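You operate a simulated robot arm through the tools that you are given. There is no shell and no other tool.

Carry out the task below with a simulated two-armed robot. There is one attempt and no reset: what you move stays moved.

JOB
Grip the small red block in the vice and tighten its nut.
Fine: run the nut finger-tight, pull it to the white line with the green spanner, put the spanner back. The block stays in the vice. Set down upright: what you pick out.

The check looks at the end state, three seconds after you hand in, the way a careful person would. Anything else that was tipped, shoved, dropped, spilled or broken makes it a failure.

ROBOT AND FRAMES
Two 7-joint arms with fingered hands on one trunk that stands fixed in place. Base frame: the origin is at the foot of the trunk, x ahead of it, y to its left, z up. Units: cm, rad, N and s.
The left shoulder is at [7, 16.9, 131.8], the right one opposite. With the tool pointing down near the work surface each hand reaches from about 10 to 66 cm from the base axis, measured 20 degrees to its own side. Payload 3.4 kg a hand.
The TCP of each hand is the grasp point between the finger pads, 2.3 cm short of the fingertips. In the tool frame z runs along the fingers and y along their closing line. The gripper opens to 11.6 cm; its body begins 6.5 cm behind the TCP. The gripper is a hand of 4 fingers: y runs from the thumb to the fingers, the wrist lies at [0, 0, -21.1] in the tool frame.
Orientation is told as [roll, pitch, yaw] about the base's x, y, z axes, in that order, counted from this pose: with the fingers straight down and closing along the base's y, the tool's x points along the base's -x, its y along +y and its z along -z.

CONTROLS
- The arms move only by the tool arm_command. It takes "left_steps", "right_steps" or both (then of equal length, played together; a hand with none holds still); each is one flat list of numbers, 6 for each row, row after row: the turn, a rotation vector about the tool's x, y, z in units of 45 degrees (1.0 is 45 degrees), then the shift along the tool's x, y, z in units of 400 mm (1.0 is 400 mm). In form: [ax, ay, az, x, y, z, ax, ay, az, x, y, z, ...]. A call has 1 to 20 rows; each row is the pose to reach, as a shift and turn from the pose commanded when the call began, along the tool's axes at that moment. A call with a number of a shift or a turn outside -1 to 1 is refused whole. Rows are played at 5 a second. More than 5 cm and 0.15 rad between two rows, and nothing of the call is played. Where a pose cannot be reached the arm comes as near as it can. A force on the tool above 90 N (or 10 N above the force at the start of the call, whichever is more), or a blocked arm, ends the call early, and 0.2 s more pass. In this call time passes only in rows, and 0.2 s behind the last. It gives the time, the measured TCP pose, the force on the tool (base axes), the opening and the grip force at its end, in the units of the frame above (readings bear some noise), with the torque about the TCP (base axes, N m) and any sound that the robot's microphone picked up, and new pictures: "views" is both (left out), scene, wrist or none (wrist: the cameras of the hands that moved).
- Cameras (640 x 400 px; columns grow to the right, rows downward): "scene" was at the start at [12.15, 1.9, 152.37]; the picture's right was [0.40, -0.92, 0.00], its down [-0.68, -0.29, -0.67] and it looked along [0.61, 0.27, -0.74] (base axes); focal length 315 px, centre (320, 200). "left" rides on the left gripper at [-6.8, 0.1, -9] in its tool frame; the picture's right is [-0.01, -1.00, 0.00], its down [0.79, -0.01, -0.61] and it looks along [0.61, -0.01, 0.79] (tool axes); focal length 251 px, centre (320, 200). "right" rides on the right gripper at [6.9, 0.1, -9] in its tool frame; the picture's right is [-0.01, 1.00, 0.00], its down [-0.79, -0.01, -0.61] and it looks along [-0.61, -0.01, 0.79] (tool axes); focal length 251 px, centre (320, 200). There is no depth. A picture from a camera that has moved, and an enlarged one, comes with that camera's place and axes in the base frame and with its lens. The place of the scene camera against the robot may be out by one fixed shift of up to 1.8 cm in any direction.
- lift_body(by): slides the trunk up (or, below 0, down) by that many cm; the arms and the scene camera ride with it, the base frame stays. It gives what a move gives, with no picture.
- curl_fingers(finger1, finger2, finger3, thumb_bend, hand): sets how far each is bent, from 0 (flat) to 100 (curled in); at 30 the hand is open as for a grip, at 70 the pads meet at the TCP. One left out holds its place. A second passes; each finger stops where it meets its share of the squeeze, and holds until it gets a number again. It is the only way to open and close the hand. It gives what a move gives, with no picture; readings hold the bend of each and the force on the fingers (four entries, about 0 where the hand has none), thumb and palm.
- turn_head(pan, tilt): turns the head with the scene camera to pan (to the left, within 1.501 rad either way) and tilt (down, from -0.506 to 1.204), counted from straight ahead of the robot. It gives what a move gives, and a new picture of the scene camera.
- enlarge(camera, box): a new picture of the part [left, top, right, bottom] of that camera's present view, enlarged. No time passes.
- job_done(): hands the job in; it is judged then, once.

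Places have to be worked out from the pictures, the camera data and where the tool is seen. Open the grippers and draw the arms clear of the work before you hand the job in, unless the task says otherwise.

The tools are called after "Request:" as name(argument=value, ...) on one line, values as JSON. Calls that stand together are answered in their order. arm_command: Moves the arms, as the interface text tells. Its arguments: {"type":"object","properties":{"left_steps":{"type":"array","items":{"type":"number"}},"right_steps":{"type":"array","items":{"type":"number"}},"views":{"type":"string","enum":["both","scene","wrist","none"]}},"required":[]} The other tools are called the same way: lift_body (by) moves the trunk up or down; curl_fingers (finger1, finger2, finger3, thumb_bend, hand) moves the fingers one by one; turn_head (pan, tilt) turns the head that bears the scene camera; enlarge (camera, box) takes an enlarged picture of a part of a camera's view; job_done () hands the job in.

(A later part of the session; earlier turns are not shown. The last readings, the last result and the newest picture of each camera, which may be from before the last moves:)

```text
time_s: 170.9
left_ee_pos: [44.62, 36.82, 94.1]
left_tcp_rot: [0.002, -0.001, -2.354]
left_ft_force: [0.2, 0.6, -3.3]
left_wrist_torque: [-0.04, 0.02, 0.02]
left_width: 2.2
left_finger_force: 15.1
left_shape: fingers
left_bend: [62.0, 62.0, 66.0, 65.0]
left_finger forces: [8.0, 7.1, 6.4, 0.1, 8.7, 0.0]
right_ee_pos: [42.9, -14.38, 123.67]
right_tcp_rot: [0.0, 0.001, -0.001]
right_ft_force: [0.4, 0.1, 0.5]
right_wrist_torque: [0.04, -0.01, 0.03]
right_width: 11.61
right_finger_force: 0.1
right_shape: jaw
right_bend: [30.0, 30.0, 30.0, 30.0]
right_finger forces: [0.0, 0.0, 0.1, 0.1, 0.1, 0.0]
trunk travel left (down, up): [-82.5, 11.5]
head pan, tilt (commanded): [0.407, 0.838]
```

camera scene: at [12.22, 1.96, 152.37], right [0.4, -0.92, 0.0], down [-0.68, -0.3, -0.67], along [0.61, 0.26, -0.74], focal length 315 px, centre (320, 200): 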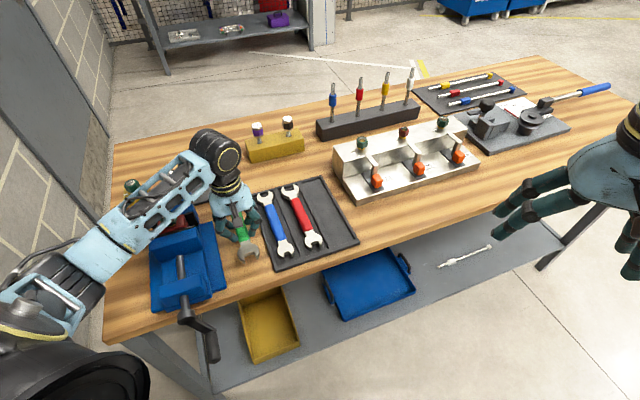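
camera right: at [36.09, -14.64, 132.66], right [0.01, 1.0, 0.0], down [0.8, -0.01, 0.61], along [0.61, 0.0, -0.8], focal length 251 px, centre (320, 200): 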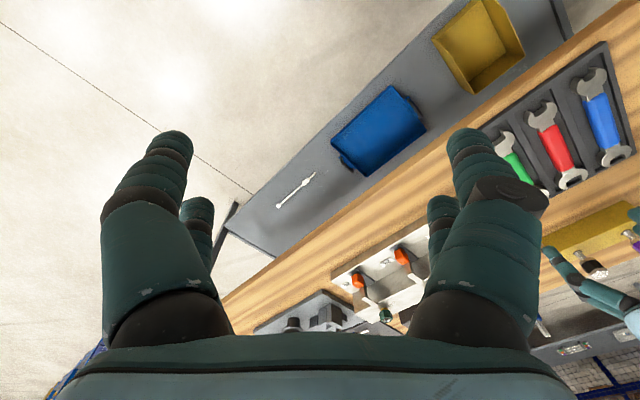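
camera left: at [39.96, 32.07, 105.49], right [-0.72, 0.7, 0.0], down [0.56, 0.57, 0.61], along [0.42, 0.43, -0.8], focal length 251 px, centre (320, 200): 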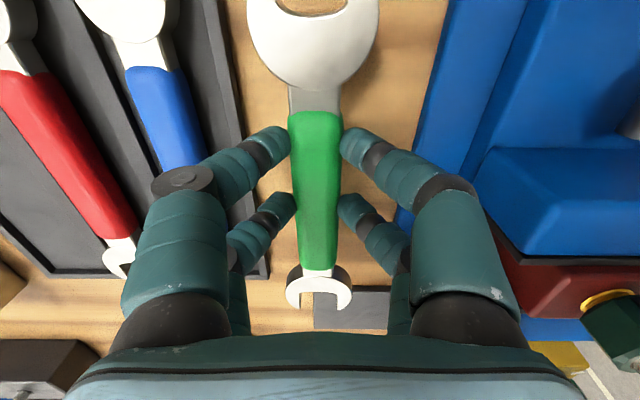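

No contact yet at z≈94.0; I keep lowering in small steps.

Request:
arm_command(left_steps=[0, 0, 0, 0, 0, 0.005, 0, 0, 0, 0, 0, 0.01], views="none")

Request:
arm_command(left_steps=[0, 0, 0, 0, 0, 0.005, 0, 0, 0, 0, 0, 0.01], views="none")

Request:
arm_command(left_steps=[0, 0, 0, 0, 0, 0.005, 0, 0, 0, 0, 0, 0.01], views="wrist")

```text
time_s: 171.5
left_ee_pos: [44.51, 36.77, 93.69]
left_tcp_rot: [0.003, -0.001, -2.353]
left_ft_force: [-0.4, 0.7, -3.2]
left_wrist_torque: [-0.01, 0.01, -0.02]
left_width: 2.18
left_finger_force: 14.9
left_shape: fingers
left_bend: [62.0, 62.0, 66.0, 65.0]
left_finger forces: [8.0, 7.2, 6.3, 0.1, 8.7, 0.0]
right_ee_pos: [43.01, -14.43, 123.81]
right_tcp_rot: [0.0, 0.0, 0.0]
right_ft_force: [0.4, -0.7, 0.0]
right_wrist_torque: [-0.01, -0.01, 0.03]
right_width: 11.62
right_finger_force: 0.0
right_shape: jaw
right_bend: [30.0, 30.0, 30.0, 30.0]
right_finger forces: [0.0, 0.0, 0.0, 0.0, 0.1, 0.0]
trunk travel left (down, up): [-82.5, 11.5]
head pan, tilt (commanded): [0.407, 0.838]
```

```text
time_s: 172.1
left_ee_pos: [44.5, 36.76, 93.38]
left_tcp_rot: [0.005, 0.004, -2.353]
left_ft_force: [-0.1, 2.5, 11.5]
left_wrist_torque: [-0.03, -0.04, -0.01]
left_width: 2.16
left_finger_force: 17.5
left_shape: fingers
left_bend: [63.0, 63.0, 66.0, 65.0]
left_finger forces: [8.8, 8.4, 7.6, 0.0, 10.9, 0.0]
right_ee_pos: [42.81, -14.43, 123.81]
right_tcp_rot: [-0.001, 0.0, 0.0]
right_ft_force: [-0.1, 0.3, -0.9]
right_wrist_torque: [0.0, -0.01, -0.01]
right_width: 11.59
right_finger_force: 0.2
right_shape: jaw
right_bend: [30.0, 30.0, 30.0, 30.0]
right_finger forces: [0.0, 0.0, 0.1, 0.0, 0.0, 0.0]
trunk travel left (down, up): [-82.5, 11.5]
head pan, tilt (commanded): [0.407, 0.838]
```

```text
time_s: 172.7
left_ee_pos: [44.5, 36.7, 93.18]
left_tcp_rot: [0.005, 0.007, -2.353]
left_ft_force: [6.9, 6.9, 34.2]
left_wrist_torque: [-0.05, -0.21, -0.01]
left_width: 2.15
left_finger_force: 21.2
left_shape: fingers
left_bend: [65.0, 65.0, 69.0, 67.0]
left_finger forces: [10.6, 10.3, 8.6, 0.0, 12.4, 0.0]
right_ee_pos: [42.58, -14.54, 123.76]
right_tcp_rot: [0.002, -0.002, 0.0]
right_ft_force: [-0.7, -0.4, -0.5]
right_wrist_torque: [0.01, 0.01, 0.0]
right_width: 11.6
right_finger_force: 0.0
right_shape: jaw
right_bend: [30.0, 30.0, 30.0, 30.0]
right_finger forces: [0.0, 0.1, 0.0, 0.0, 0.0, 0.0]
trunk travel left (down, up): [-82.5, 11.5]
head pan, tilt (commanded): [0.407, 0.838]
camera left: at [39.69, 31.78, 102.29], right [-0.72, 0.7, 0.0], down [0.55, 0.57, 0.61], along [0.43, 0.44, -0.79], focal length 251 px, centre (320, 200)
```

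left: 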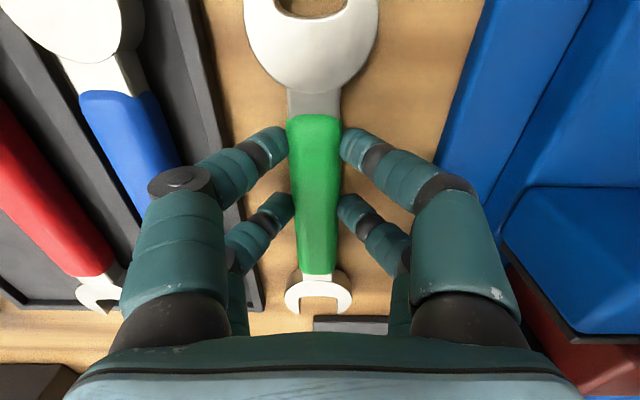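

The spanner rests on the bench (contact at TCP≈93.5). I unload, open, and lower the open digits deeper around the handle.

Request:
arm_command(left_steps=[0, 0, 0, 0, 0, -0.007, 0, 0, 0, 0, 0, -0.0135], views="none")

Request:
curl_fingers(hand="left", finger1=55, finger2=55, finger3=55, thumb_bend=55)

Request:
arm_command(left_steps=[0, 0, 0, 0, 0, 0.007, 0, 0, 0, 0, 0, 0.015, 0, 0, 0, 0, 0, 0.02], views="wrist")

```text
time_s: 173.3
left_ee_pos: [44.52, 36.77, 93.25]
left_tcp_rot: [0.0, 0.001, -2.355]
left_ft_force: [6.1, 4.8, 15.5]
left_wrist_torque: [0.0, -0.2, 0.0]
left_width: 2.16
left_finger_force: 18.7
left_shape: fingers
left_bend: [64.0, 65.0, 68.0, 67.0]
left_finger forces: [9.5, 9.6, 7.7, 0.1, 10.4, 0.0]
right_ee_pos: [42.9, -14.42, 123.64]
right_tcp_rot: [0.0, -0.001, -0.001]
right_ft_force: [0.5, -0.1, -0.2]
right_wrist_torque: [0.01, 0.0, -0.01]
right_width: 11.6
right_finger_force: 0.1
right_shape: jaw
right_bend: [30.0, 30.0, 30.0, 30.0]
right_finger forces: [0.1, 0.1, 0.0, 0.0, 0.1, 0.0]
trunk travel left (down, up): [-82.5, 11.5]
head pan, tilt (commanded): [0.407, 0.838]
```

```text
time_s: 174.3
left_ee_pos: [44.63, 36.71, 93.33]
left_tcp_rot: [0.001, 0.0, -2.357]
left_ft_force: [-0.6, 0.6, 0.5]
left_wrist_torque: [0.01, -0.01, 0.01]
left_width: 4.28
left_finger_force: 0.1
left_shape: fingers
left_bend: [55.0, 55.0, 55.0, 55.0]
left_finger forces: [0.0, 0.0, 0.0, 0.1, 0.0, 0.1]
right_ee_pos: [42.96, -14.33, 123.79]
right_tcp_rot: [-0.001, 0.0, -0.001]
right_ft_force: [0.6, 0.1, -0.4]
right_wrist_torque: [-0.03, 0.02, 0.01]
right_width: 11.62
right_finger_force: 0.0
right_shape: jaw
right_bend: [30.0, 30.0, 30.0, 30.0]
right_finger forces: [0.0, 0.2, 0.0, 0.1, 0.0, 0.0]
trunk travel left (down, up): [-82.5, 11.5]
head pan, tilt (commanded): [0.407, 0.838]
```

```text
time_s: 175.1
left_ee_pos: [44.56, 36.73, 92.88]
left_tcp_rot: [0.004, 0.006, -2.351]
left_ft_force: [3.5, 5.4, 24.3]
left_wrist_torque: [0.22, 0.46, -0.1]
left_width: 4.32
left_finger_force: 12.4
left_shape: fingers
left_bend: [55.0, 55.0, 55.0, 57.0]
left_finger forces: [3.5, 1.0, 3.8, 0.0, 16.3, 0.1]
right_ee_pos: [42.67, -14.43, 123.82]
right_tcp_rot: [0.002, -0.002, -0.001]
right_ft_force: [1.0, 0.9, 0.5]
right_wrist_torque: [-0.05, 0.01, -0.02]
right_width: 11.62
right_finger_force: 0.0
right_shape: jaw
right_bend: [30.0, 30.0, 30.0, 30.0]
right_finger forces: [0.0, 0.0, 0.0, 0.0, 0.1, 0.0]
trunk travel left (down, up): [-82.5, 11.5]
head pan, tilt (commanded): [0.407, 0.838]
camera left: at [39.76, 31.76, 101.98], right [-0.72, 0.7, 0.0], down [0.55, 0.57, 0.61], along [0.43, 0.44, -0.79], focal length 251 px, centre (320, 200)
```

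left: 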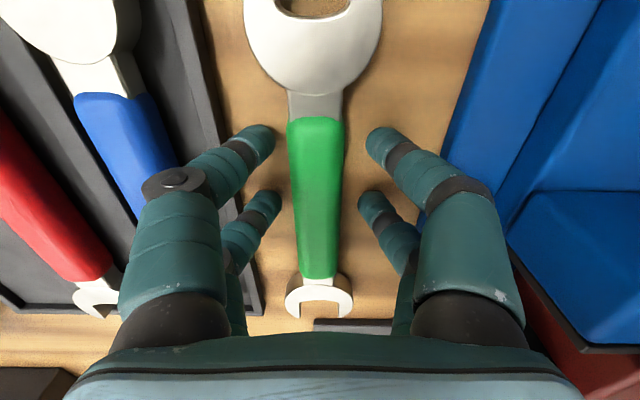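

The tips touch the bench at about 93.0. I raise 2–3 mm and close for a deeper grip.

Request:
arm_command(left_steps=[0, 0, 0, 0, 0, -0.006, 0, 0, 0, 0, 0, -0.0115], views="none")

Request:
curl_fingers(hand="left", finger1=72, finger2=72, finger3=72, thumb_bend=72)

Request:
enlarge(camera="left", box=[200, 40, 440, 330])

```text
time_s: 175.7
left_ee_pos: [44.57, 36.73, 92.78]
left_tcp_rot: [0.0, -0.005, -2.354]
left_ft_force: [0.5, -0.6, 0.9]
left_wrist_torque: [-0.03, -0.05, -0.01]
left_width: 4.32
left_finger_force: 0.2
left_shape: fingers
left_bend: [55.0, 55.0, 55.0, 55.0]
left_finger forces: [0.1, 0.6, 0.5, 0.0, 0.2, 0.1]
right_ee_pos: [42.93, -14.5, 123.75]
right_tcp_rot: [0.001, -0.002, 0.001]
right_ft_force: [0.2, 0.7, 1.3]
right_wrist_torque: [-0.04, 0.0, 0.01]
right_width: 11.62
right_finger_force: 0.0
right_shape: jaw
right_bend: [30.0, 30.0, 30.0, 30.0]
right_finger forces: [0.0, 0.0, 0.0, 0.0, 0.0, 0.0]
trunk travel left (down, up): [-82.5, 11.5]
head pan, tilt (commanded): [0.407, 0.838]
```

```text
time_s: 176.7
left_ee_pos: [44.61, 36.93, 93.06]
left_tcp_rot: [0.003, 0.0, -2.355]
left_ft_force: [0.5, 0.8, 0.0]
left_wrist_torque: [-0.02, 0.02, -0.02]
left_width: 2.19
left_finger_force: 15.5
left_shape: fingers
left_bend: [61.0, 62.0, 65.0, 65.0]
left_finger forces: [7.9, 7.4, 6.7, 0.0, 8.8, 0.0]
right_ee_pos: [43.01, -14.4, 123.69]
right_tcp_rot: [0.0, -0.001, -0.001]
right_ft_force: [-0.6, 0.0, 0.3]
right_wrist_torque: [0.0, -0.04, -0.02]
right_width: 11.59
right_finger_force: 0.0
right_shape: jaw
right_bend: [30.0, 30.0, 30.0, 30.0]
right_finger forces: [0.0, 0.0, 0.1, 0.0, 0.0, 0.0]
trunk travel left (down, up): [-82.5, 11.5]
head pan, tilt (commanded): [0.407, 0.838]
```

```text
1.38 times, centred on (320, 185) of left
camera zoom: at [39.89, 31.92, 102.12], right [-0.72, 0.7, 0.0], down [0.56, 0.57, 0.61], along [0.42, 0.43, -0.8], focal length 347 px, centre (320, 221)
```

zoom: 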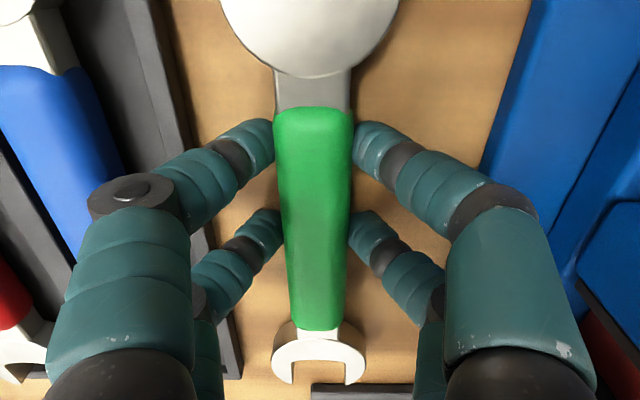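

The deeper grip is firm (same width, 7–9 N each). Plan: engage the far opening on the nut with the handle pointing at bearing ≈266° and pull clockwise to ≈181°. I lift clear (z≈106) and turn/move to the pre-engage place right-front of the vice.

Request:
arm_command(left_steps=[0, 0, 0, 0, 0, -0.03, 0, 0, 0, 0, 0, -0.12, 0, 0, 0, 0, 0, -0.22, 0, 0, 0, 0, 0, -0.32, 0, 0, -0.152, -0.04, -0.006, -0.325, 0, 0, -0.304, -0.08, -0.012, -0.325, 0, 0, -0.456, -0.12, -0.018, -0.325, 0, 0, -0.608, -0.16, -0.024, -0.325, 0, 0, -0.76, -0.2, -0.03, -0.325, 0, 0, -0.911, -0.237, -0.035, -0.325], views="both")

```text
time_s: 178.9
left_ee_pos: [36.85, 31.18, 105.99]
left_tcp_rot: [0.002, -0.001, -1.634]
left_ft_force: [0.5, 0.4, -2.6]
left_wrist_torque: [-0.08, -0.01, 0.0]
left_width: 2.18
left_finger_force: 14.8
left_shape: fingers
left_bend: [61.0, 62.0, 66.0, 65.0]
left_finger forces: [7.9, 7.4, 6.5, 0.0, 8.7, 0.1]
right_ee_pos: [42.88, -14.51, 123.85]
right_tcp_rot: [-0.002, -0.001, 0.001]
right_ft_force: [-0.7, -0.2, 0.7]
right_wrist_torque: [-0.04, -0.01, 0.02]
right_width: 11.62
right_finger_force: 0.1
right_shape: jaw
right_bend: [30.0, 30.0, 30.0, 30.0]
right_finger forces: [0.0, 0.0, 0.1, 0.0, 0.0, 0.0]
trunk travel left (down, up): [-82.5, 11.5]
head pan, tilt (commanded): [0.407, 0.838]
camera scene: at [12.14, 1.88, 152.38], right [0.4, -0.92, 0.0], down [-0.68, -0.29, -0.67], along [0.61, 0.27, -0.74], focal length 315 px, centre (320, 200)
camera left: at [36.47, 24.35, 115.13], right [-1.0, 0.06, 0.0], down [0.04, 0.79, 0.61], along [0.03, 0.6, -0.8], focal length 251 px, centre (320, 200)
```

scene: 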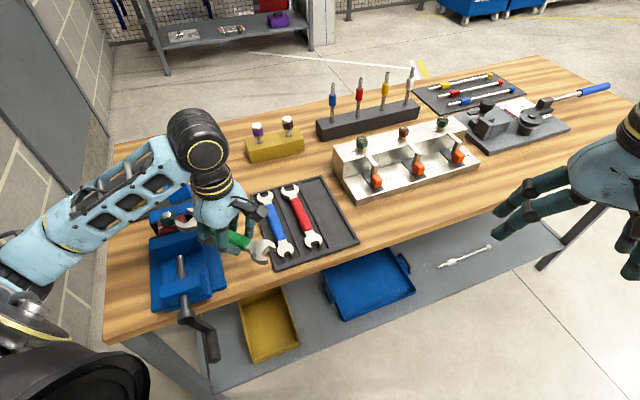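
left: 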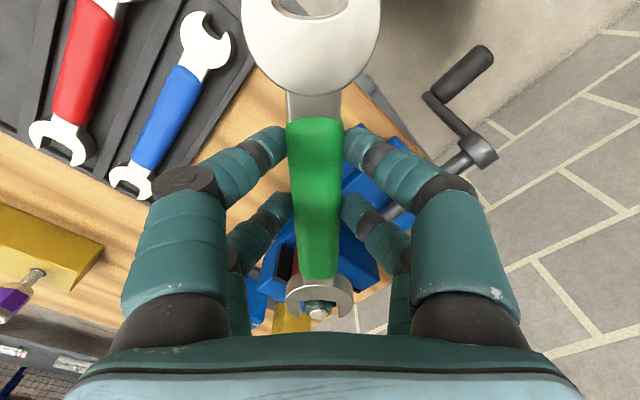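

The far head and the nut behind it are both in view. I zoom in to check the alignment.

Request:
enlarge(camera="left", box=[250, 250, 390, 340])

Request:
enlarge(camera="scene", box=[140, 190, 280, 280])

```text
4.44 times, centred on (320, 295) of left
camera zoom: at [36.47, 24.35, 115.13], right [-1.0, 0.06, 0.0], down [0.04, 0.79, 0.61], along [0.03, 0.6, -0.8], focal length 1118 px, centre (320, -222)
```

zoom: 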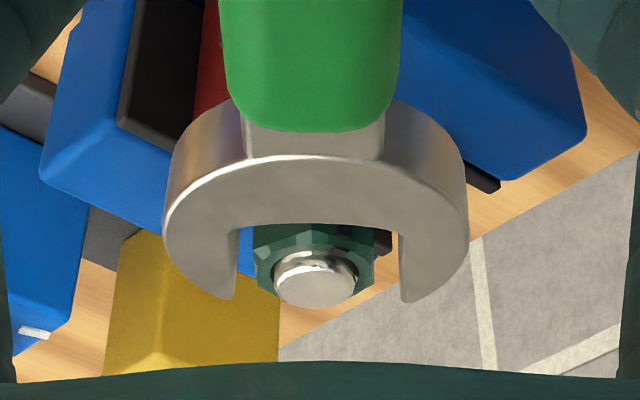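

```text
4.44 times, centred on (210, 235) of scene
camera zoom: at [12.14, 1.88, 152.38], right [0.4, -0.92, 0.0], down [-0.68, -0.29, -0.67], along [0.61, 0.27, -0.74], focal length 1402 px, centre (809, 44)
```

zoom: 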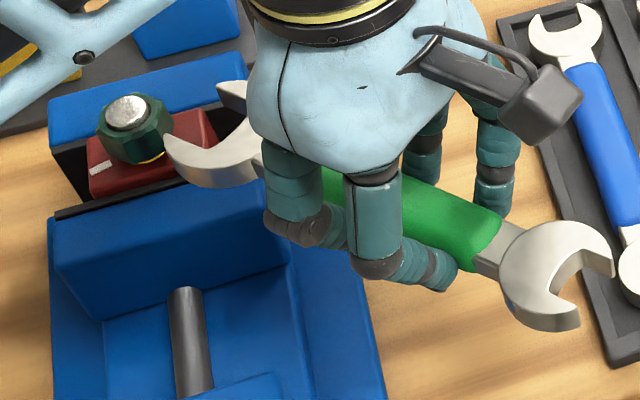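

The opening (≈3.0 cm) is well centred on the nut (≈2.8 cm). I zoom further to verify the hex orientation relative to the jaws.

Request:
enlarge(camera="left", box=[290, 285, 350, 325])

```text
10.00 times, centred on (320, 305) of left
camera zoom: at [36.47, 24.35, 115.13], right [-1.0, 0.06, 0.0], down [0.04, 0.79, 0.61], along [0.03, 0.6, -0.8], focal length 2514 px, centre (320, -850)
```

zoom: 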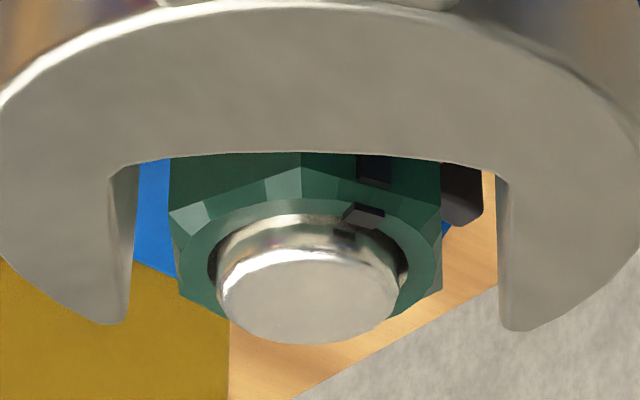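

The near vertex faces the handle and the flats run parallel to the jaws: perfectly oriented. I lower to bring the head to nut height (TCP z≈102.6).

Request:
arm_command(left_steps=[0, 0, 0, 0, 0, 0.03, 0, 0, 0, 0, 0, 0.06, 0, 0, 0, 0, 0, 0.0845], views="both")

Request:
enlarge(camera="left", box=[270, 260, 370, 330])

Request:
enlarge(camera="scene", box=[140, 195, 212, 245])

```text
time_s: 179.7
left_ee_pos: [36.82, 31.15, 102.49]
left_tcp_rot: [-0.001, -0.002, -1.638]
left_ft_force: [-0.8, 0.1, -1.6]
left_wrist_torque: [-0.05, 0.02, 0.03]
left_width: 2.19
left_finger_force: 15.0
left_shape: fingers
left_bend: [61.0, 62.0, 66.0, 65.0]
left_finger forces: [7.9, 7.4, 6.6, 0.1, 8.7, 0.0]
right_ee_pos: [43.04, -14.49, 123.8]
right_tcp_rot: [0.001, 0.0, 0.001]
right_ft_force: [0.7, 0.3, -0.7]
right_wrist_torque: [-0.01, -0.01, 0.01]
right_width: 11.6
right_finger_force: 0.0
right_shape: jaw
right_bend: [30.0, 30.0, 30.0, 30.0]
right_finger forces: [0.0, 0.0, 0.0, 0.0, 0.0, 0.0]
trunk travel left (down, up): [-82.5, 11.5]
head pan, tilt (commanded): [0.407, 0.838]
camera scene: at [12.19, 1.92, 152.37], right [0.4, -0.92, 0.0], down [-0.68, -0.3, -0.67], along [0.61, 0.26, -0.74], focal length 315 px, centre (320, 200)
camera left: at [36.5, 24.26, 111.68], right [-1.0, 0.06, 0.0], down [0.05, 0.79, 0.61], along [0.04, 0.6, -0.8], focal length 251 px, centre (320, 200)
```

scene: 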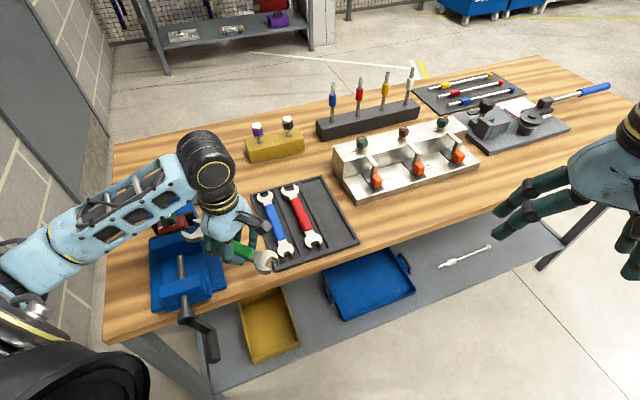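
left: 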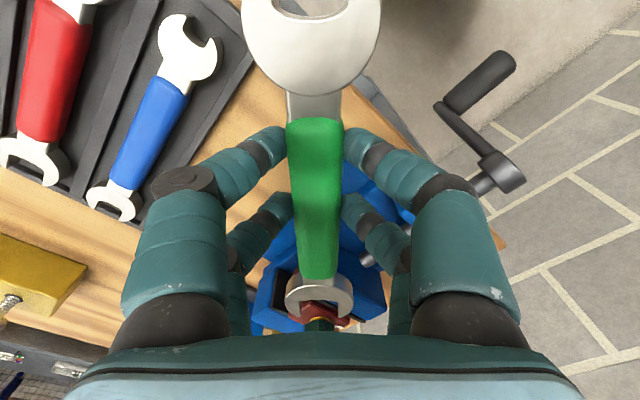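

```text
5.71 times, centred on (320, 295) of left
camera zoom: at [36.5, 24.26, 111.68], right [-1.0, 0.06, 0.0], down [0.05, 0.79, 0.61], along [0.04, 0.6, -0.8], focal length 1437 px, centre (320, -343)
```

zoom: 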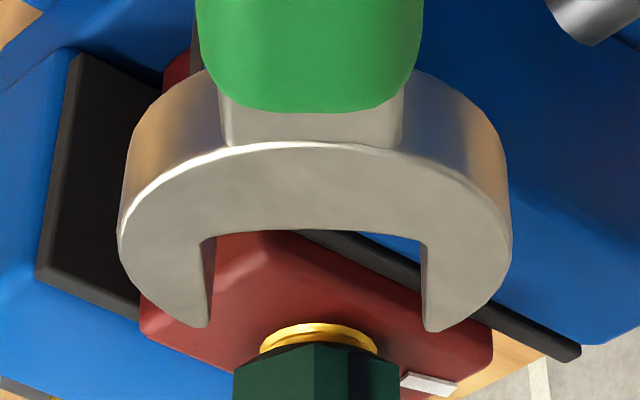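

```text
8.00 times, centred on (176, 220) of scene
camera zoom: at [12.19, 1.92, 152.37], right [0.4, -0.92, 0.0], down [-0.68, -0.3, -0.67], along [0.61, 0.26, -0.74], focal length 2524 px, centre (1472, 40)
```

zoom: 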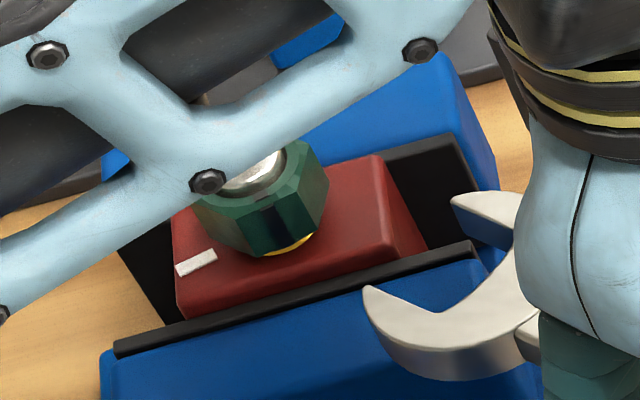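

This view shows the gold collar: the nut spans about z 99.7–101.65, so I raise 0.6 cm to centre the head on it, then slide forward 4 cm toward engagement.

Request:
arm_command(left_steps=[0, 0, 0, 0, 0.0022, -0.0155, 0, 0, 0, 0.02, 0.0022, -0.0155, 0, 0, 0, 0.04, 0.0022, -0.0155, 0, 0, 0, 0.06, 0.0022, -0.0155, 0, 0, 0, 0.08, 0.0022, -0.0155, 0, 0, 0, 0.095, 0.0022, -0.0155], views="both")

Request:
enlarge(camera="left", box=[270, 260, 370, 330])

Request:
enlarge(camera="scene", box=[140, 195, 212, 245])

```text
time_s: 181.1
left_ee_pos: [37.27, 34.94, 103.14]
left_tcp_rot: [0.002, -0.002, -1.639]
left_ft_force: [0.5, 0.2, -2.3]
left_wrist_torque: [-0.02, 0.03, -0.01]
left_width: 2.2
left_finger_force: 15.2
left_shape: fingers
left_bend: [61.0, 62.0, 66.0, 65.0]
left_finger forces: [7.9, 7.3, 6.6, 0.0, 8.7, 0.0]
right_ee_pos: [42.98, -14.45, 123.75]
right_tcp_rot: [0.0, -0.001, 0.0]
right_ft_force: [0.8, 0.0, 0.1]
right_wrist_torque: [0.0, -0.01, 0.01]
right_width: 11.6
right_finger_force: 0.0
right_shape: jaw
right_bend: [30.0, 30.0, 30.0, 30.0]
right_finger forces: [0.0, 0.0, 0.0, 0.1, 0.1, 0.1]
trunk travel left (down, up): [-82.5, 11.5]
head pan, tilt (commanded): [0.407, 0.838]
camera scene: at [12.17, 1.93, 152.37], right [0.4, -0.92, 0.0], down [-0.68, -0.3, -0.67], along [0.61, 0.26, -0.74], focal length 315 px, centre (320, 200)
camera left: at [36.89, 28.14, 112.38], right [-1.0, 0.06, 0.0], down [0.05, 0.79, 0.61], along [0.04, 0.6, -0.8], focal length 251 px, centre (320, 200)
```

scene: 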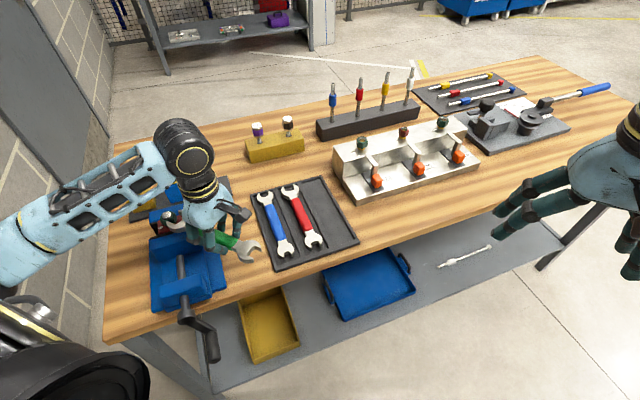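
left: 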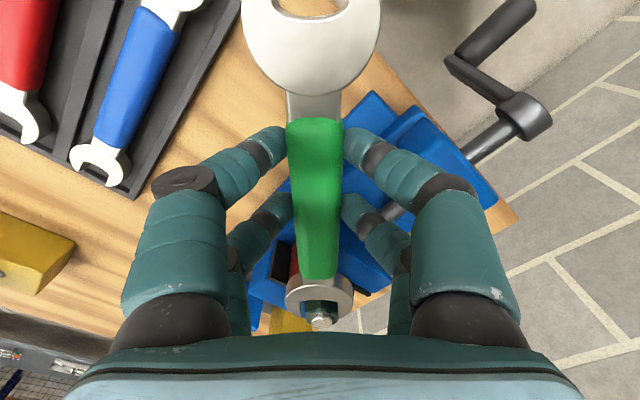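

```text
5.71 times, centred on (320, 295) of left
camera zoom: at [36.89, 28.14, 112.38], right [-1.0, 0.06, 0.0], down [0.05, 0.79, 0.61], along [0.04, 0.6, -0.8], focal length 1437 px, centre (320, -343)
```

zoom: 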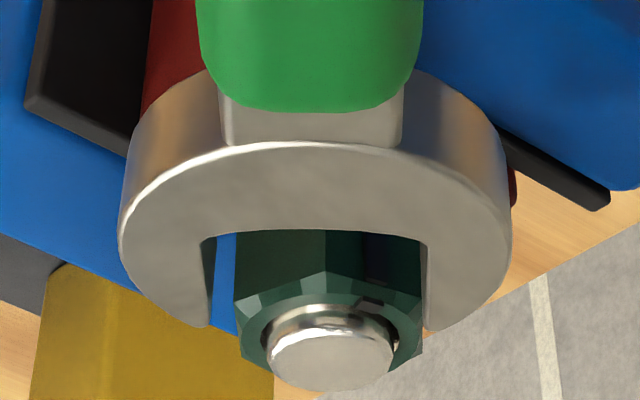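

```text
8.00 times, centred on (176, 220) of scene
camera zoom: at [12.17, 1.93, 152.37], right [0.4, -0.92, 0.0], down [-0.68, -0.3, -0.67], along [0.61, 0.26, -0.74], focal length 2524 px, centre (1472, 40)
```

zoom: 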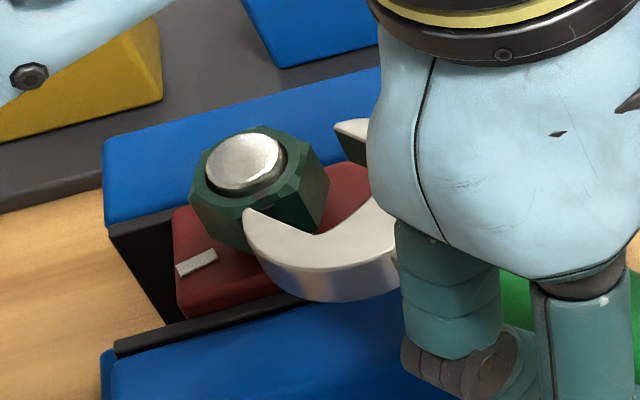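

Nearly there: the nut sits ~0.15 cm to the right of the opening's centre. I correct that and slide in the remaining ~1.3 cm, watching for contact.

Request:
arm_command(left_steps=[0, 0, 0, 0, -0.0037, 0, 0, 0, 0, 0.01, -0.0037, 0, 0, 0, 0, 0.02, -0.0037, 0, 0, 0, 0, 0.03, -0.0037, 0], views="wrist")

Request:
enlarge(camera="left", box=[270, 260, 370, 330])

Request:
enlarge(camera="scene", box=[140, 195, 212, 245])

```text
time_s: 182.1
left_ee_pos: [37.07, 36.05, 103.23]
left_tcp_rot: [0.001, -0.003, -1.637]
left_ft_force: [-0.4, -0.6, -2.6]
left_wrist_torque: [-0.06, 0.0, 0.01]
left_width: 2.2
left_finger_force: 14.8
left_shape: fingers
left_bend: [61.0, 62.0, 66.0, 65.0]
left_finger forces: [8.0, 7.3, 6.5, 0.0, 8.7, 0.0]
right_ee_pos: [42.99, -14.29, 123.72]
right_tcp_rot: [0.0, -0.001, 0.001]
right_ft_force: [0.2, 0.0, -0.5]
right_wrist_torque: [0.03, -0.03, 0.02]
right_width: 11.57
right_finger_force: 0.0
right_shape: jaw
right_bend: [30.0, 30.0, 30.0, 30.0]
right_finger forces: [0.0, 0.0, 0.0, 0.1, 0.1, 0.0]
trunk travel left (down, up): [-82.5, 11.5]
head pan, tilt (commanded): [0.407, 0.838]
camera left: at [36.83, 29.19, 112.39], right [-1.0, 0.06, 0.0], down [0.05, 0.79, 0.61], along [0.04, 0.6, -0.8], focal length 251 px, centre (320, 200)
```

left: 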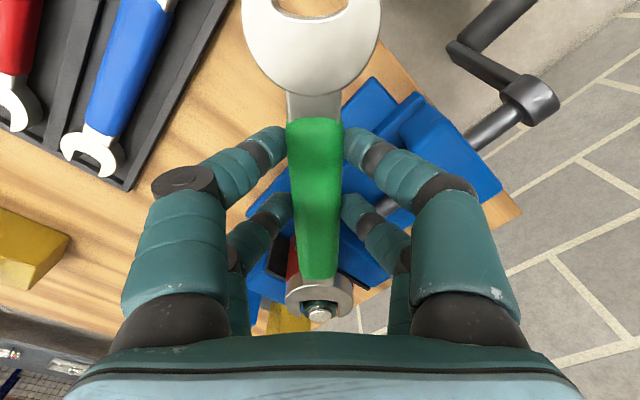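

```text
5.71 times, centred on (320, 295) of left
camera zoom: at [36.83, 29.19, 112.39], right [-1.0, 0.06, 0.0], down [0.05, 0.79, 0.61], along [0.04, 0.6, -0.8], focal length 1437 px, centre (320, -343)
```

zoom: 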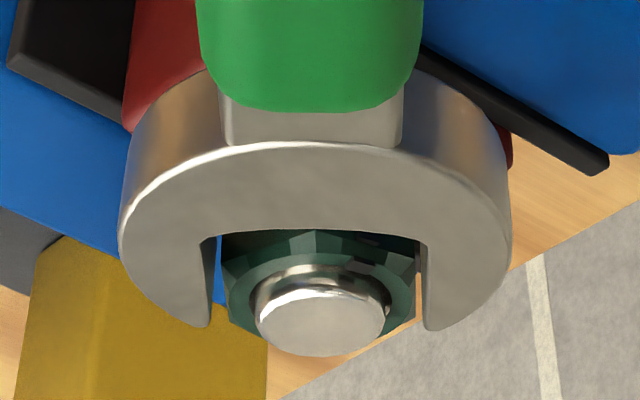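

```text
8.00 times, centred on (176, 220) of scene
camera zoom: at [12.18, 1.92, 152.37], right [0.4, -0.92, 0.0], down [-0.68, -0.3, -0.67], along [0.61, 0.26, -0.74], focal length 2524 px, centre (1472, 40)
```

zoom: 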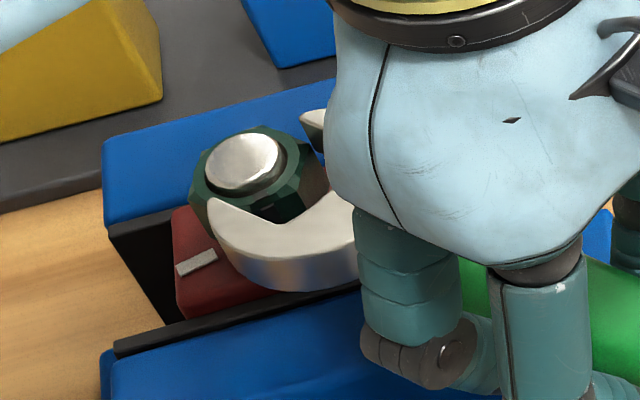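

The nut is between the prongs. I push in a little further until it just contacts the notch base.

Request:
arm_command(left_steps=[0, 0, 0, 0.005, 0, 0, 0, 0, 0, 0.01, 0, 0], views="none")

Request:
arm_command(left_steps=[0, 0, 0, 0.005, 0, 0, 0, 0, 0, 0.01, 0, 0], views="wrist")

Request:
enlarge(camera="left", box=[270, 260, 370, 330])

```text
time_s: 182.7
left_ee_pos: [37.26, 36.51, 103.22]
left_tcp_rot: [0.0, -0.001, -1.637]
left_ft_force: [-1.0, 0.9, -2.1]
left_wrist_torque: [-0.04, -0.01, 0.01]
left_width: 2.2
left_finger_force: 15.2
left_shape: fingers
left_bend: [61.0, 62.0, 66.0, 65.0]
left_finger forces: [7.9, 7.3, 6.3, 0.1, 8.8, 0.0]
right_ee_pos: [43.01, -14.24, 123.63]
right_tcp_rot: [0.0, -0.001, 0.0]
right_ft_force: [0.2, -0.5, 0.7]
right_wrist_torque: [0.0, -0.02, -0.02]
right_width: 11.62
right_finger_force: 0.2
right_shape: jaw
right_bend: [30.0, 30.0, 30.0, 30.0]
right_finger forces: [0.0, 0.1, 0.0, 0.0, 0.0, 0.1]
trunk travel left (down, up): [-82.5, 11.5]
head pan, tilt (commanded): [0.407, 0.838]
```

```text
time_s: 183.3
left_ee_pos: [37.25, 36.85, 103.32]
left_tcp_rot: [0.001, -0.002, -1.638]
left_ft_force: [-0.2, 0.6, -2.1]
left_wrist_torque: [-0.05, 0.01, 0.03]
left_width: 2.18
left_finger_force: 15.5
left_shape: fingers
left_bend: [61.0, 62.0, 66.0, 65.0]
left_finger forces: [8.1, 7.3, 6.6, 0.1, 8.5, 0.1]
right_ee_pos: [43.03, -14.33, 123.69]
right_tcp_rot: [-0.002, 0.0, 0.001]
right_ft_force: [-1.0, -0.4, -0.2]
right_wrist_torque: [-0.01, -0.03, 0.0]
right_width: 11.59
right_finger_force: 0.0
right_shape: jaw
right_bend: [30.0, 30.0, 30.0, 30.0]
right_finger forces: [0.0, 0.0, 0.1, 0.0, 0.0, 0.1]
trunk travel left (down, up): [-82.5, 11.5]
head pan, tilt (commanded): [0.407, 0.838]
camera left: at [36.91, 30.04, 112.4], right [-1.0, 0.06, 0.0], down [0.05, 0.79, 0.61], along [0.04, 0.6, -0.8], focal length 251 px, centre (320, 200)
```

left: 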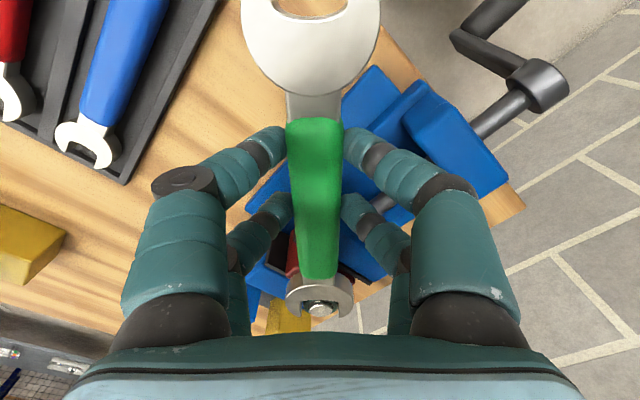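

```text
5.71 times, centred on (320, 295) of left
camera zoom: at [36.91, 30.04, 112.4], right [-1.0, 0.06, 0.0], down [0.05, 0.79, 0.61], along [0.04, 0.6, -0.8], focal length 1437 px, centre (320, -343)
```

zoom: 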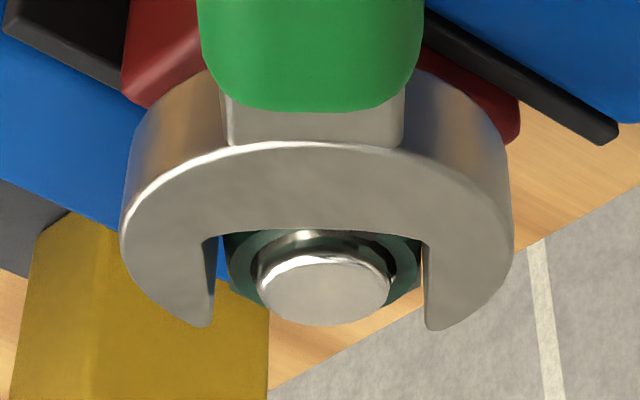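

No contact yet; depth estimates suggest the head top is about level with the nut's top. I lower 0.35 cm for fuller engagement and look from the scene camera.

Request:
arm_command(left_steps=[0, 0, 0, 0, 0, 0.0045, 0, 0, 0, 0, 0, 0.009], views="wrist")

Request:
enlarge(camera="left", box=[270, 260, 370, 330])

Request:
enlarge(camera="scene", box=[150, 195, 206, 235])

```text
time_s: 183.9
left_ee_pos: [37.28, 36.82, 102.91]
left_tcp_rot: [-0.001, -0.001, -1.638]
left_ft_force: [-0.1, 0.7, -2.5]
left_wrist_torque: [-0.03, -0.01, 0.01]
left_width: 2.2
left_finger_force: 15.2
left_shape: fingers
left_bend: [61.0, 62.0, 66.0, 65.0]
left_finger forces: [7.9, 7.2, 6.5, 0.1, 8.5, 0.0]
right_ee_pos: [42.96, -14.35, 123.83]
right_tcp_rot: [-0.001, 0.0, -0.001]
right_ft_force: [-0.2, -0.3, 0.1]
right_wrist_torque: [-0.02, -0.02, -0.02]
right_width: 11.62
right_finger_force: 0.1
right_shape: jaw
right_bend: [30.0, 30.0, 30.0, 30.0]
right_finger forces: [0.0, 0.0, 0.1, 0.0, 0.1, 0.0]
trunk travel left (down, up): [-82.5, 11.5]
head pan, tilt (commanded): [0.407, 0.838]
camera left: at [36.9, 29.98, 112.01], right [-1.0, 0.06, 0.0], down [0.05, 0.79, 0.61], along [0.04, 0.6, -0.8], focal length 251 px, centre (320, 200)
```

left: 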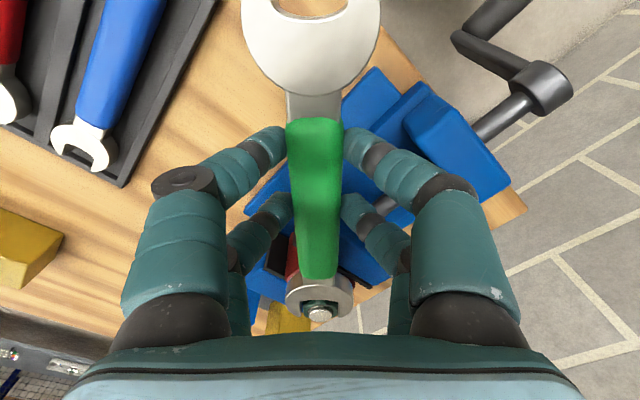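

```text
5.71 times, centred on (320, 295) of left
camera zoom: at [36.9, 29.98, 112.01], right [-1.0, 0.06, 0.0], down [0.05, 0.79, 0.61], along [0.04, 0.6, -0.8], focal length 1437 px, centre (320, -343)
```

zoom: 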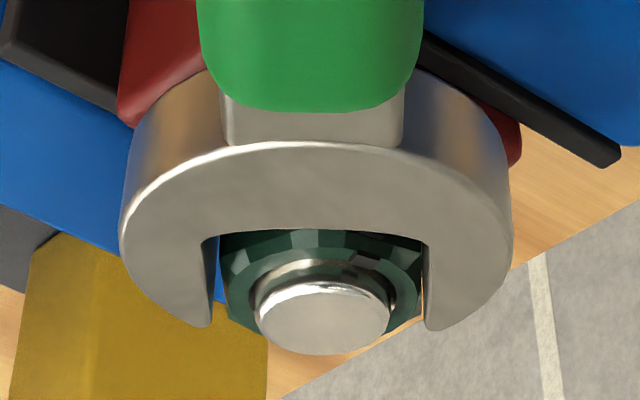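

```text
10.00 times, centred on (178, 215) of scene
camera zoom: at [12.18, 1.92, 152.37], right [0.4, -0.92, 0.0], down [-0.68, -0.3, -0.67], along [0.61, 0.26, -0.74], focal length 3154 px, centre (1740, 50)
```

zoom: 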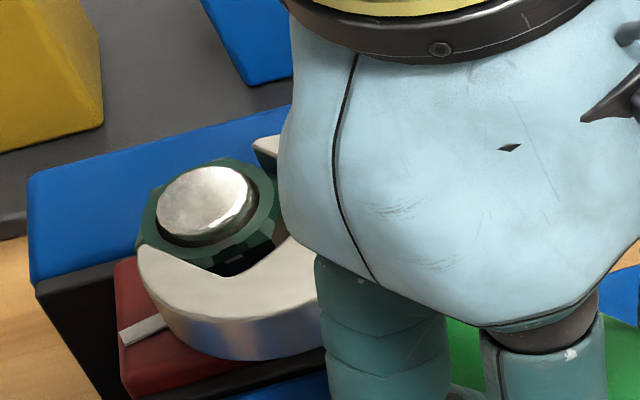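

The prong clearly overlaps the nut's front at mid height: engaged. I start turning clockwise about the nut axis by 10° to take up play and watch forces.

Request:
arm_command(left_steps=[0, 0, 0.055, 0.0003, -0.014, 0, 0, 0, 0.111, 0.0012, -0.0281, 0, 0, 0, 0.167, 0.0028, -0.0421, 0, 0, 0, 0.222, 0.0049, -0.056, 0], views="wrist")

Request:
enlarge(camera="left", box=[270, 260, 370, 330])

Request:
enlarge(camera="scene", box=[140, 195, 212, 245])

```text
time_s: 184.9
left_ee_pos: [35.21, 37.07, 102.74]
left_tcp_rot: [0.0, -0.003, -1.813]
left_ft_force: [5.5, -2.3, -3.4]
left_wrist_torque: [-0.07, -0.2, 0.08]
left_width: 2.2
left_finger_force: 14.7
left_shape: fingers
left_bend: [61.0, 62.0, 66.0, 66.0]
left_finger forces: [9.3, 7.8, 5.2, 0.0, 6.6, 0.0]
right_ee_pos: [43.23, -14.49, 123.62]
right_tcp_rot: [0.0, 0.002, 0.0]
right_ft_force: [-0.4, 0.1, -0.3]
right_wrist_torque: [0.01, 0.02, 0.0]
right_width: 11.58
right_finger_force: 0.0
right_shape: jaw
right_bend: [30.0, 30.0, 30.0, 30.0]
right_finger forces: [0.1, 0.0, 0.1, 0.1, 0.0, 0.1]
trunk travel left (down, up): [-82.5, 11.5]
head pan, tilt (commanded): [0.407, 0.838]
camera left: at [33.71, 30.45, 111.94], right [-0.97, 0.23, 0.0], down [0.18, 0.77, 0.61], along [0.14, 0.59, -0.8], focal length 251 px, centre (320, 200)
```

left: 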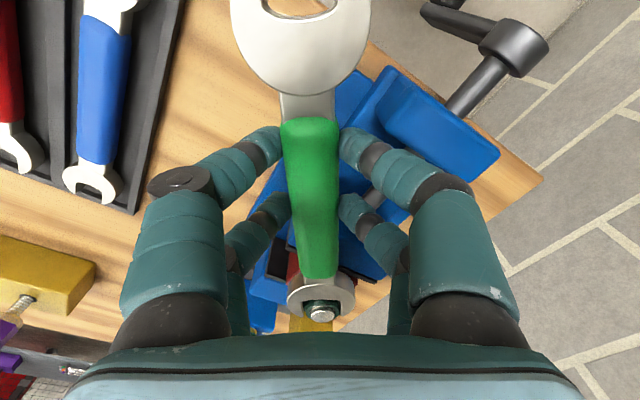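

```text
5.71 times, centred on (320, 295) of left
camera zoom: at [33.71, 30.45, 111.94], right [-0.97, 0.23, 0.0], down [0.18, 0.77, 0.61], along [0.14, 0.59, -0.8], focal length 1437 px, centre (320, -343)
```

zoom: 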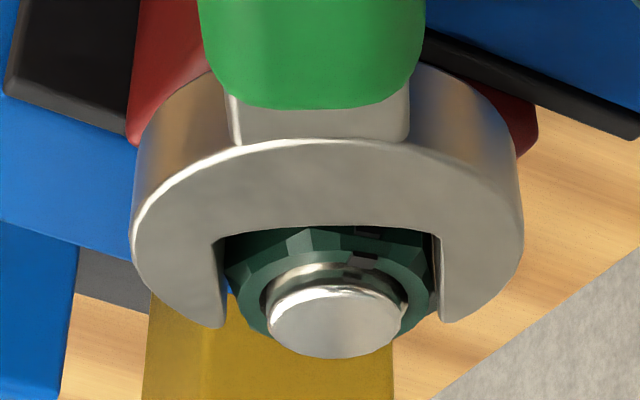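

```text
8.00 times, centred on (176, 220) of scene
camera zoom: at [12.46, 1.79, 152.35], right [0.4, -0.92, 0.0], down [-0.68, -0.29, -0.67], along [0.61, 0.27, -0.74], focal length 2524 px, centre (1472, 40)
```

zoom: 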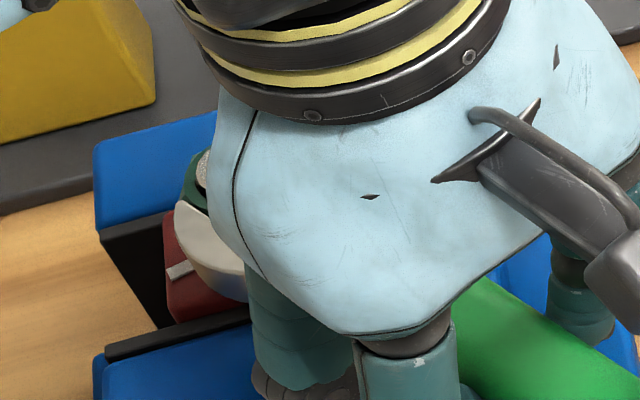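

The spanner bites (≈6 N side load) with the nut's flat on the prong. I continue 20° more clockwise.

Request:
arm_command(left_steps=[0, 0, 0.055, 0.0003, -0.014, 0, 0, 0, 0.111, 0.0012, -0.0281, 0, 0, 0, 0.167, 0.0028, -0.0421, 0, 0, 0, 0.222, 0.0049, -0.056, 0, 0, 0, 0.278, 0.0077, -0.0698, 0, 0, 0, 0.333, 0.011, -0.0835, 0, 0, 0, 0.389, 0.0149, -0.097, 0, 0, 0, 0.444, 0.0195, -0.1103, 0], views="both")

Request:
enlarge(camera="left", box=[260, 240, 380, 330])

```text
time_s: 186.7
left_ee_pos: [31.13, 38.93, 102.78]
left_tcp_rot: [-0.001, 0.0, -2.162]
left_ft_force: [5.4, -5.2, -3.3]
left_wrist_torque: [-0.21, -0.2, 0.01]
left_width: 2.18
left_finger_force: 14.5
left_shape: fingers
left_bend: [61.0, 62.0, 67.0, 66.0]
left_finger forces: [9.6, 8.7, 4.4, 0.0, 6.3, 0.1]
right_ee_pos: [43.09, -14.46, 123.62]
right_tcp_rot: [-0.002, 0.001, 0.0]
right_ft_force: [-0.1, 0.4, -0.6]
right_wrist_torque: [0.02, -0.01, 0.03]
right_width: 11.59
right_finger_force: 0.1
right_shape: jaw
right_bend: [30.0, 30.0, 30.0, 30.0]
right_finger forces: [0.1, 0.0, 0.0, 0.0, 0.0, 0.0]
trunk travel left (down, up): [-82.5, 11.5]
head pan, tilt (commanded): [0.407, 0.838]
camera scene: at [12.35, 1.75, 152.36], right [0.4, -0.92, 0.0], down [-0.68, -0.29, -0.67], along [0.61, 0.27, -0.74], focal length 315 px, centre (320, 200)
camera left: at [27.37, 33.13, 111.99], right [-0.84, 0.55, 0.0], down [0.44, 0.66, 0.61], along [0.33, 0.51, -0.8], focal length 251 px, centre (320, 200)
```

scene: 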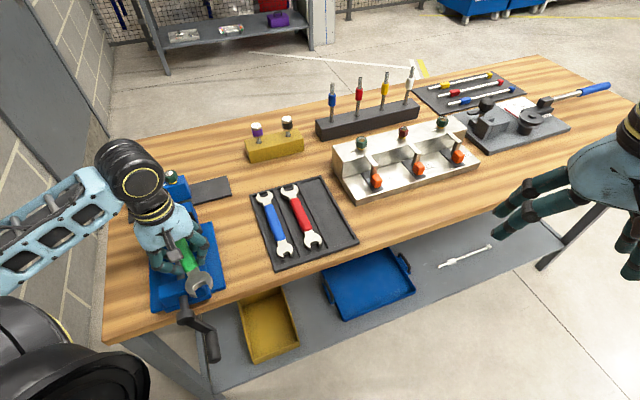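
left: 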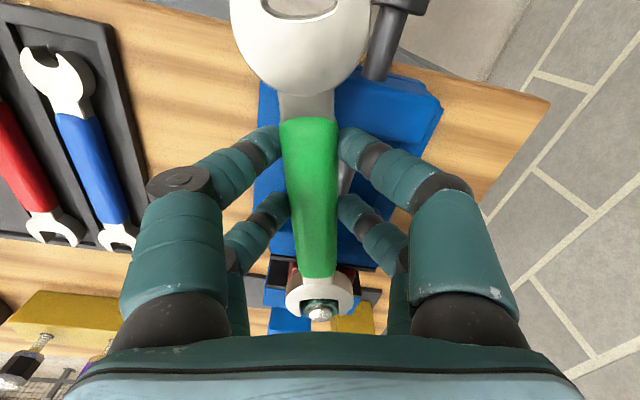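

```text
4.44 times, centred on (320, 285) of left
camera zoom: at [27.37, 33.13, 111.99], right [-0.84, 0.55, 0.0], down [0.44, 0.66, 0.61], along [0.33, 0.51, -0.8], focal length 1118 px, centre (320, -178)
```

zoom: 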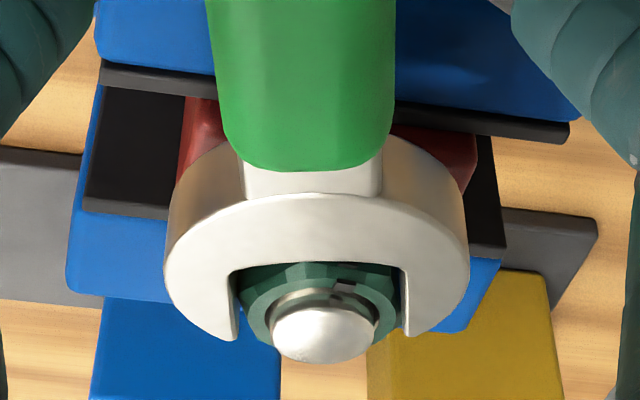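

The nut follows the spanner with ≈1 N·m, block steady. I continue another 20°.

Request:
arm_command(left_steps=[0, 0, 0.055, 0.0003, -0.014, 0, 0, 0, 0.111, 0.0012, -0.0281, 0, 0, 0, 0.167, 0.0028, -0.0421, 0, 0, 0, 0.222, 0.0049, -0.056, 0, 0, 0, 0.278, 0.0077, -0.0698, 0, 0, 0, 0.333, 0.011, -0.0835, 0, 0, 0, 0.389, 0.0149, -0.097, 0, 0, 0, 0.444, 0.0195, -0.1103, 0], views="both")

Request:
enlarge(camera="left", box=[260, 240, 380, 330])

```text
time_s: 188.5
left_ee_pos: [27.78, 42.02, 102.93]
left_tcp_rot: [0.002, -0.001, -2.511]
left_ft_force: [2.7, -8.3, -3.9]
left_wrist_torque: [-0.26, -0.07, -0.04]
left_width: 2.2
left_finger_force: 14.5
left_shape: fingers
left_bend: [61.0, 62.0, 67.0, 66.0]
left_finger forces: [9.3, 9.2, 4.0, 0.0, 6.3, 0.0]
right_ee_pos: [43.04, -14.6, 123.66]
right_tcp_rot: [0.002, -0.001, 0.0]
right_ft_force: [0.0, -0.1, 0.1]
right_wrist_torque: [0.06, -0.01, -0.04]
right_width: 11.61
right_finger_force: 0.1
right_shape: jaw
right_bend: [30.0, 30.0, 30.0, 30.0]
right_finger forces: [0.1, 0.0, 0.0, 0.0, 0.0, 0.1]
trunk travel left (down, up): [-82.5, 11.5]
head pan, tilt (commanded): [0.407, 0.838]
camera scene: at [12.28, 1.68, 152.37], right [0.4, -0.92, 0.0], down [-0.68, -0.29, -0.67], along [0.61, 0.27, -0.74], focal length 315 px, centre (320, 200)
camera left: at [22.34, 37.9, 112.05], right [-0.6, 0.8, 0.0], down [0.64, 0.47, 0.61], along [0.49, 0.36, -0.79], focal length 251 px, centre (320, 200)
```

scene: 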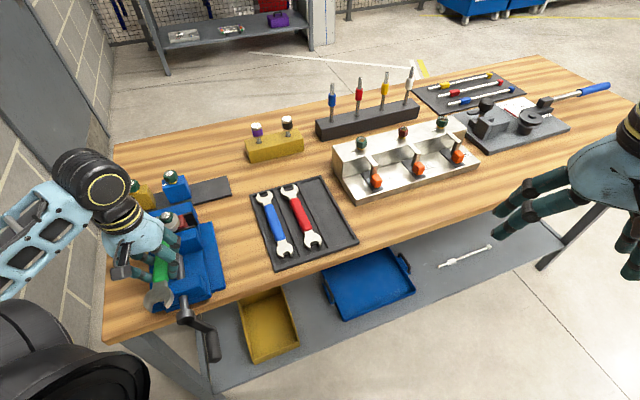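
left: 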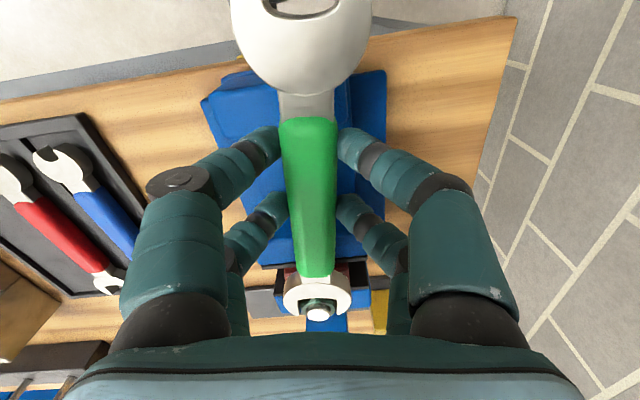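

```text
4.44 times, centred on (320, 285) of left
camera zoom: at [22.34, 37.9, 112.05], right [-0.6, 0.8, 0.0], down [0.64, 0.47, 0.61], along [0.49, 0.36, -0.79], focal length 1118 px, centre (320, -178)
```

zoom: 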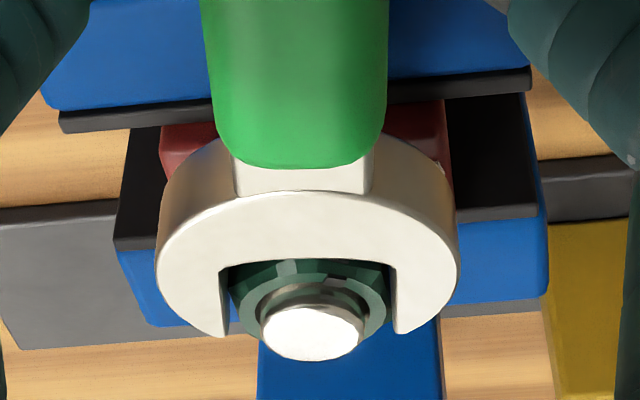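

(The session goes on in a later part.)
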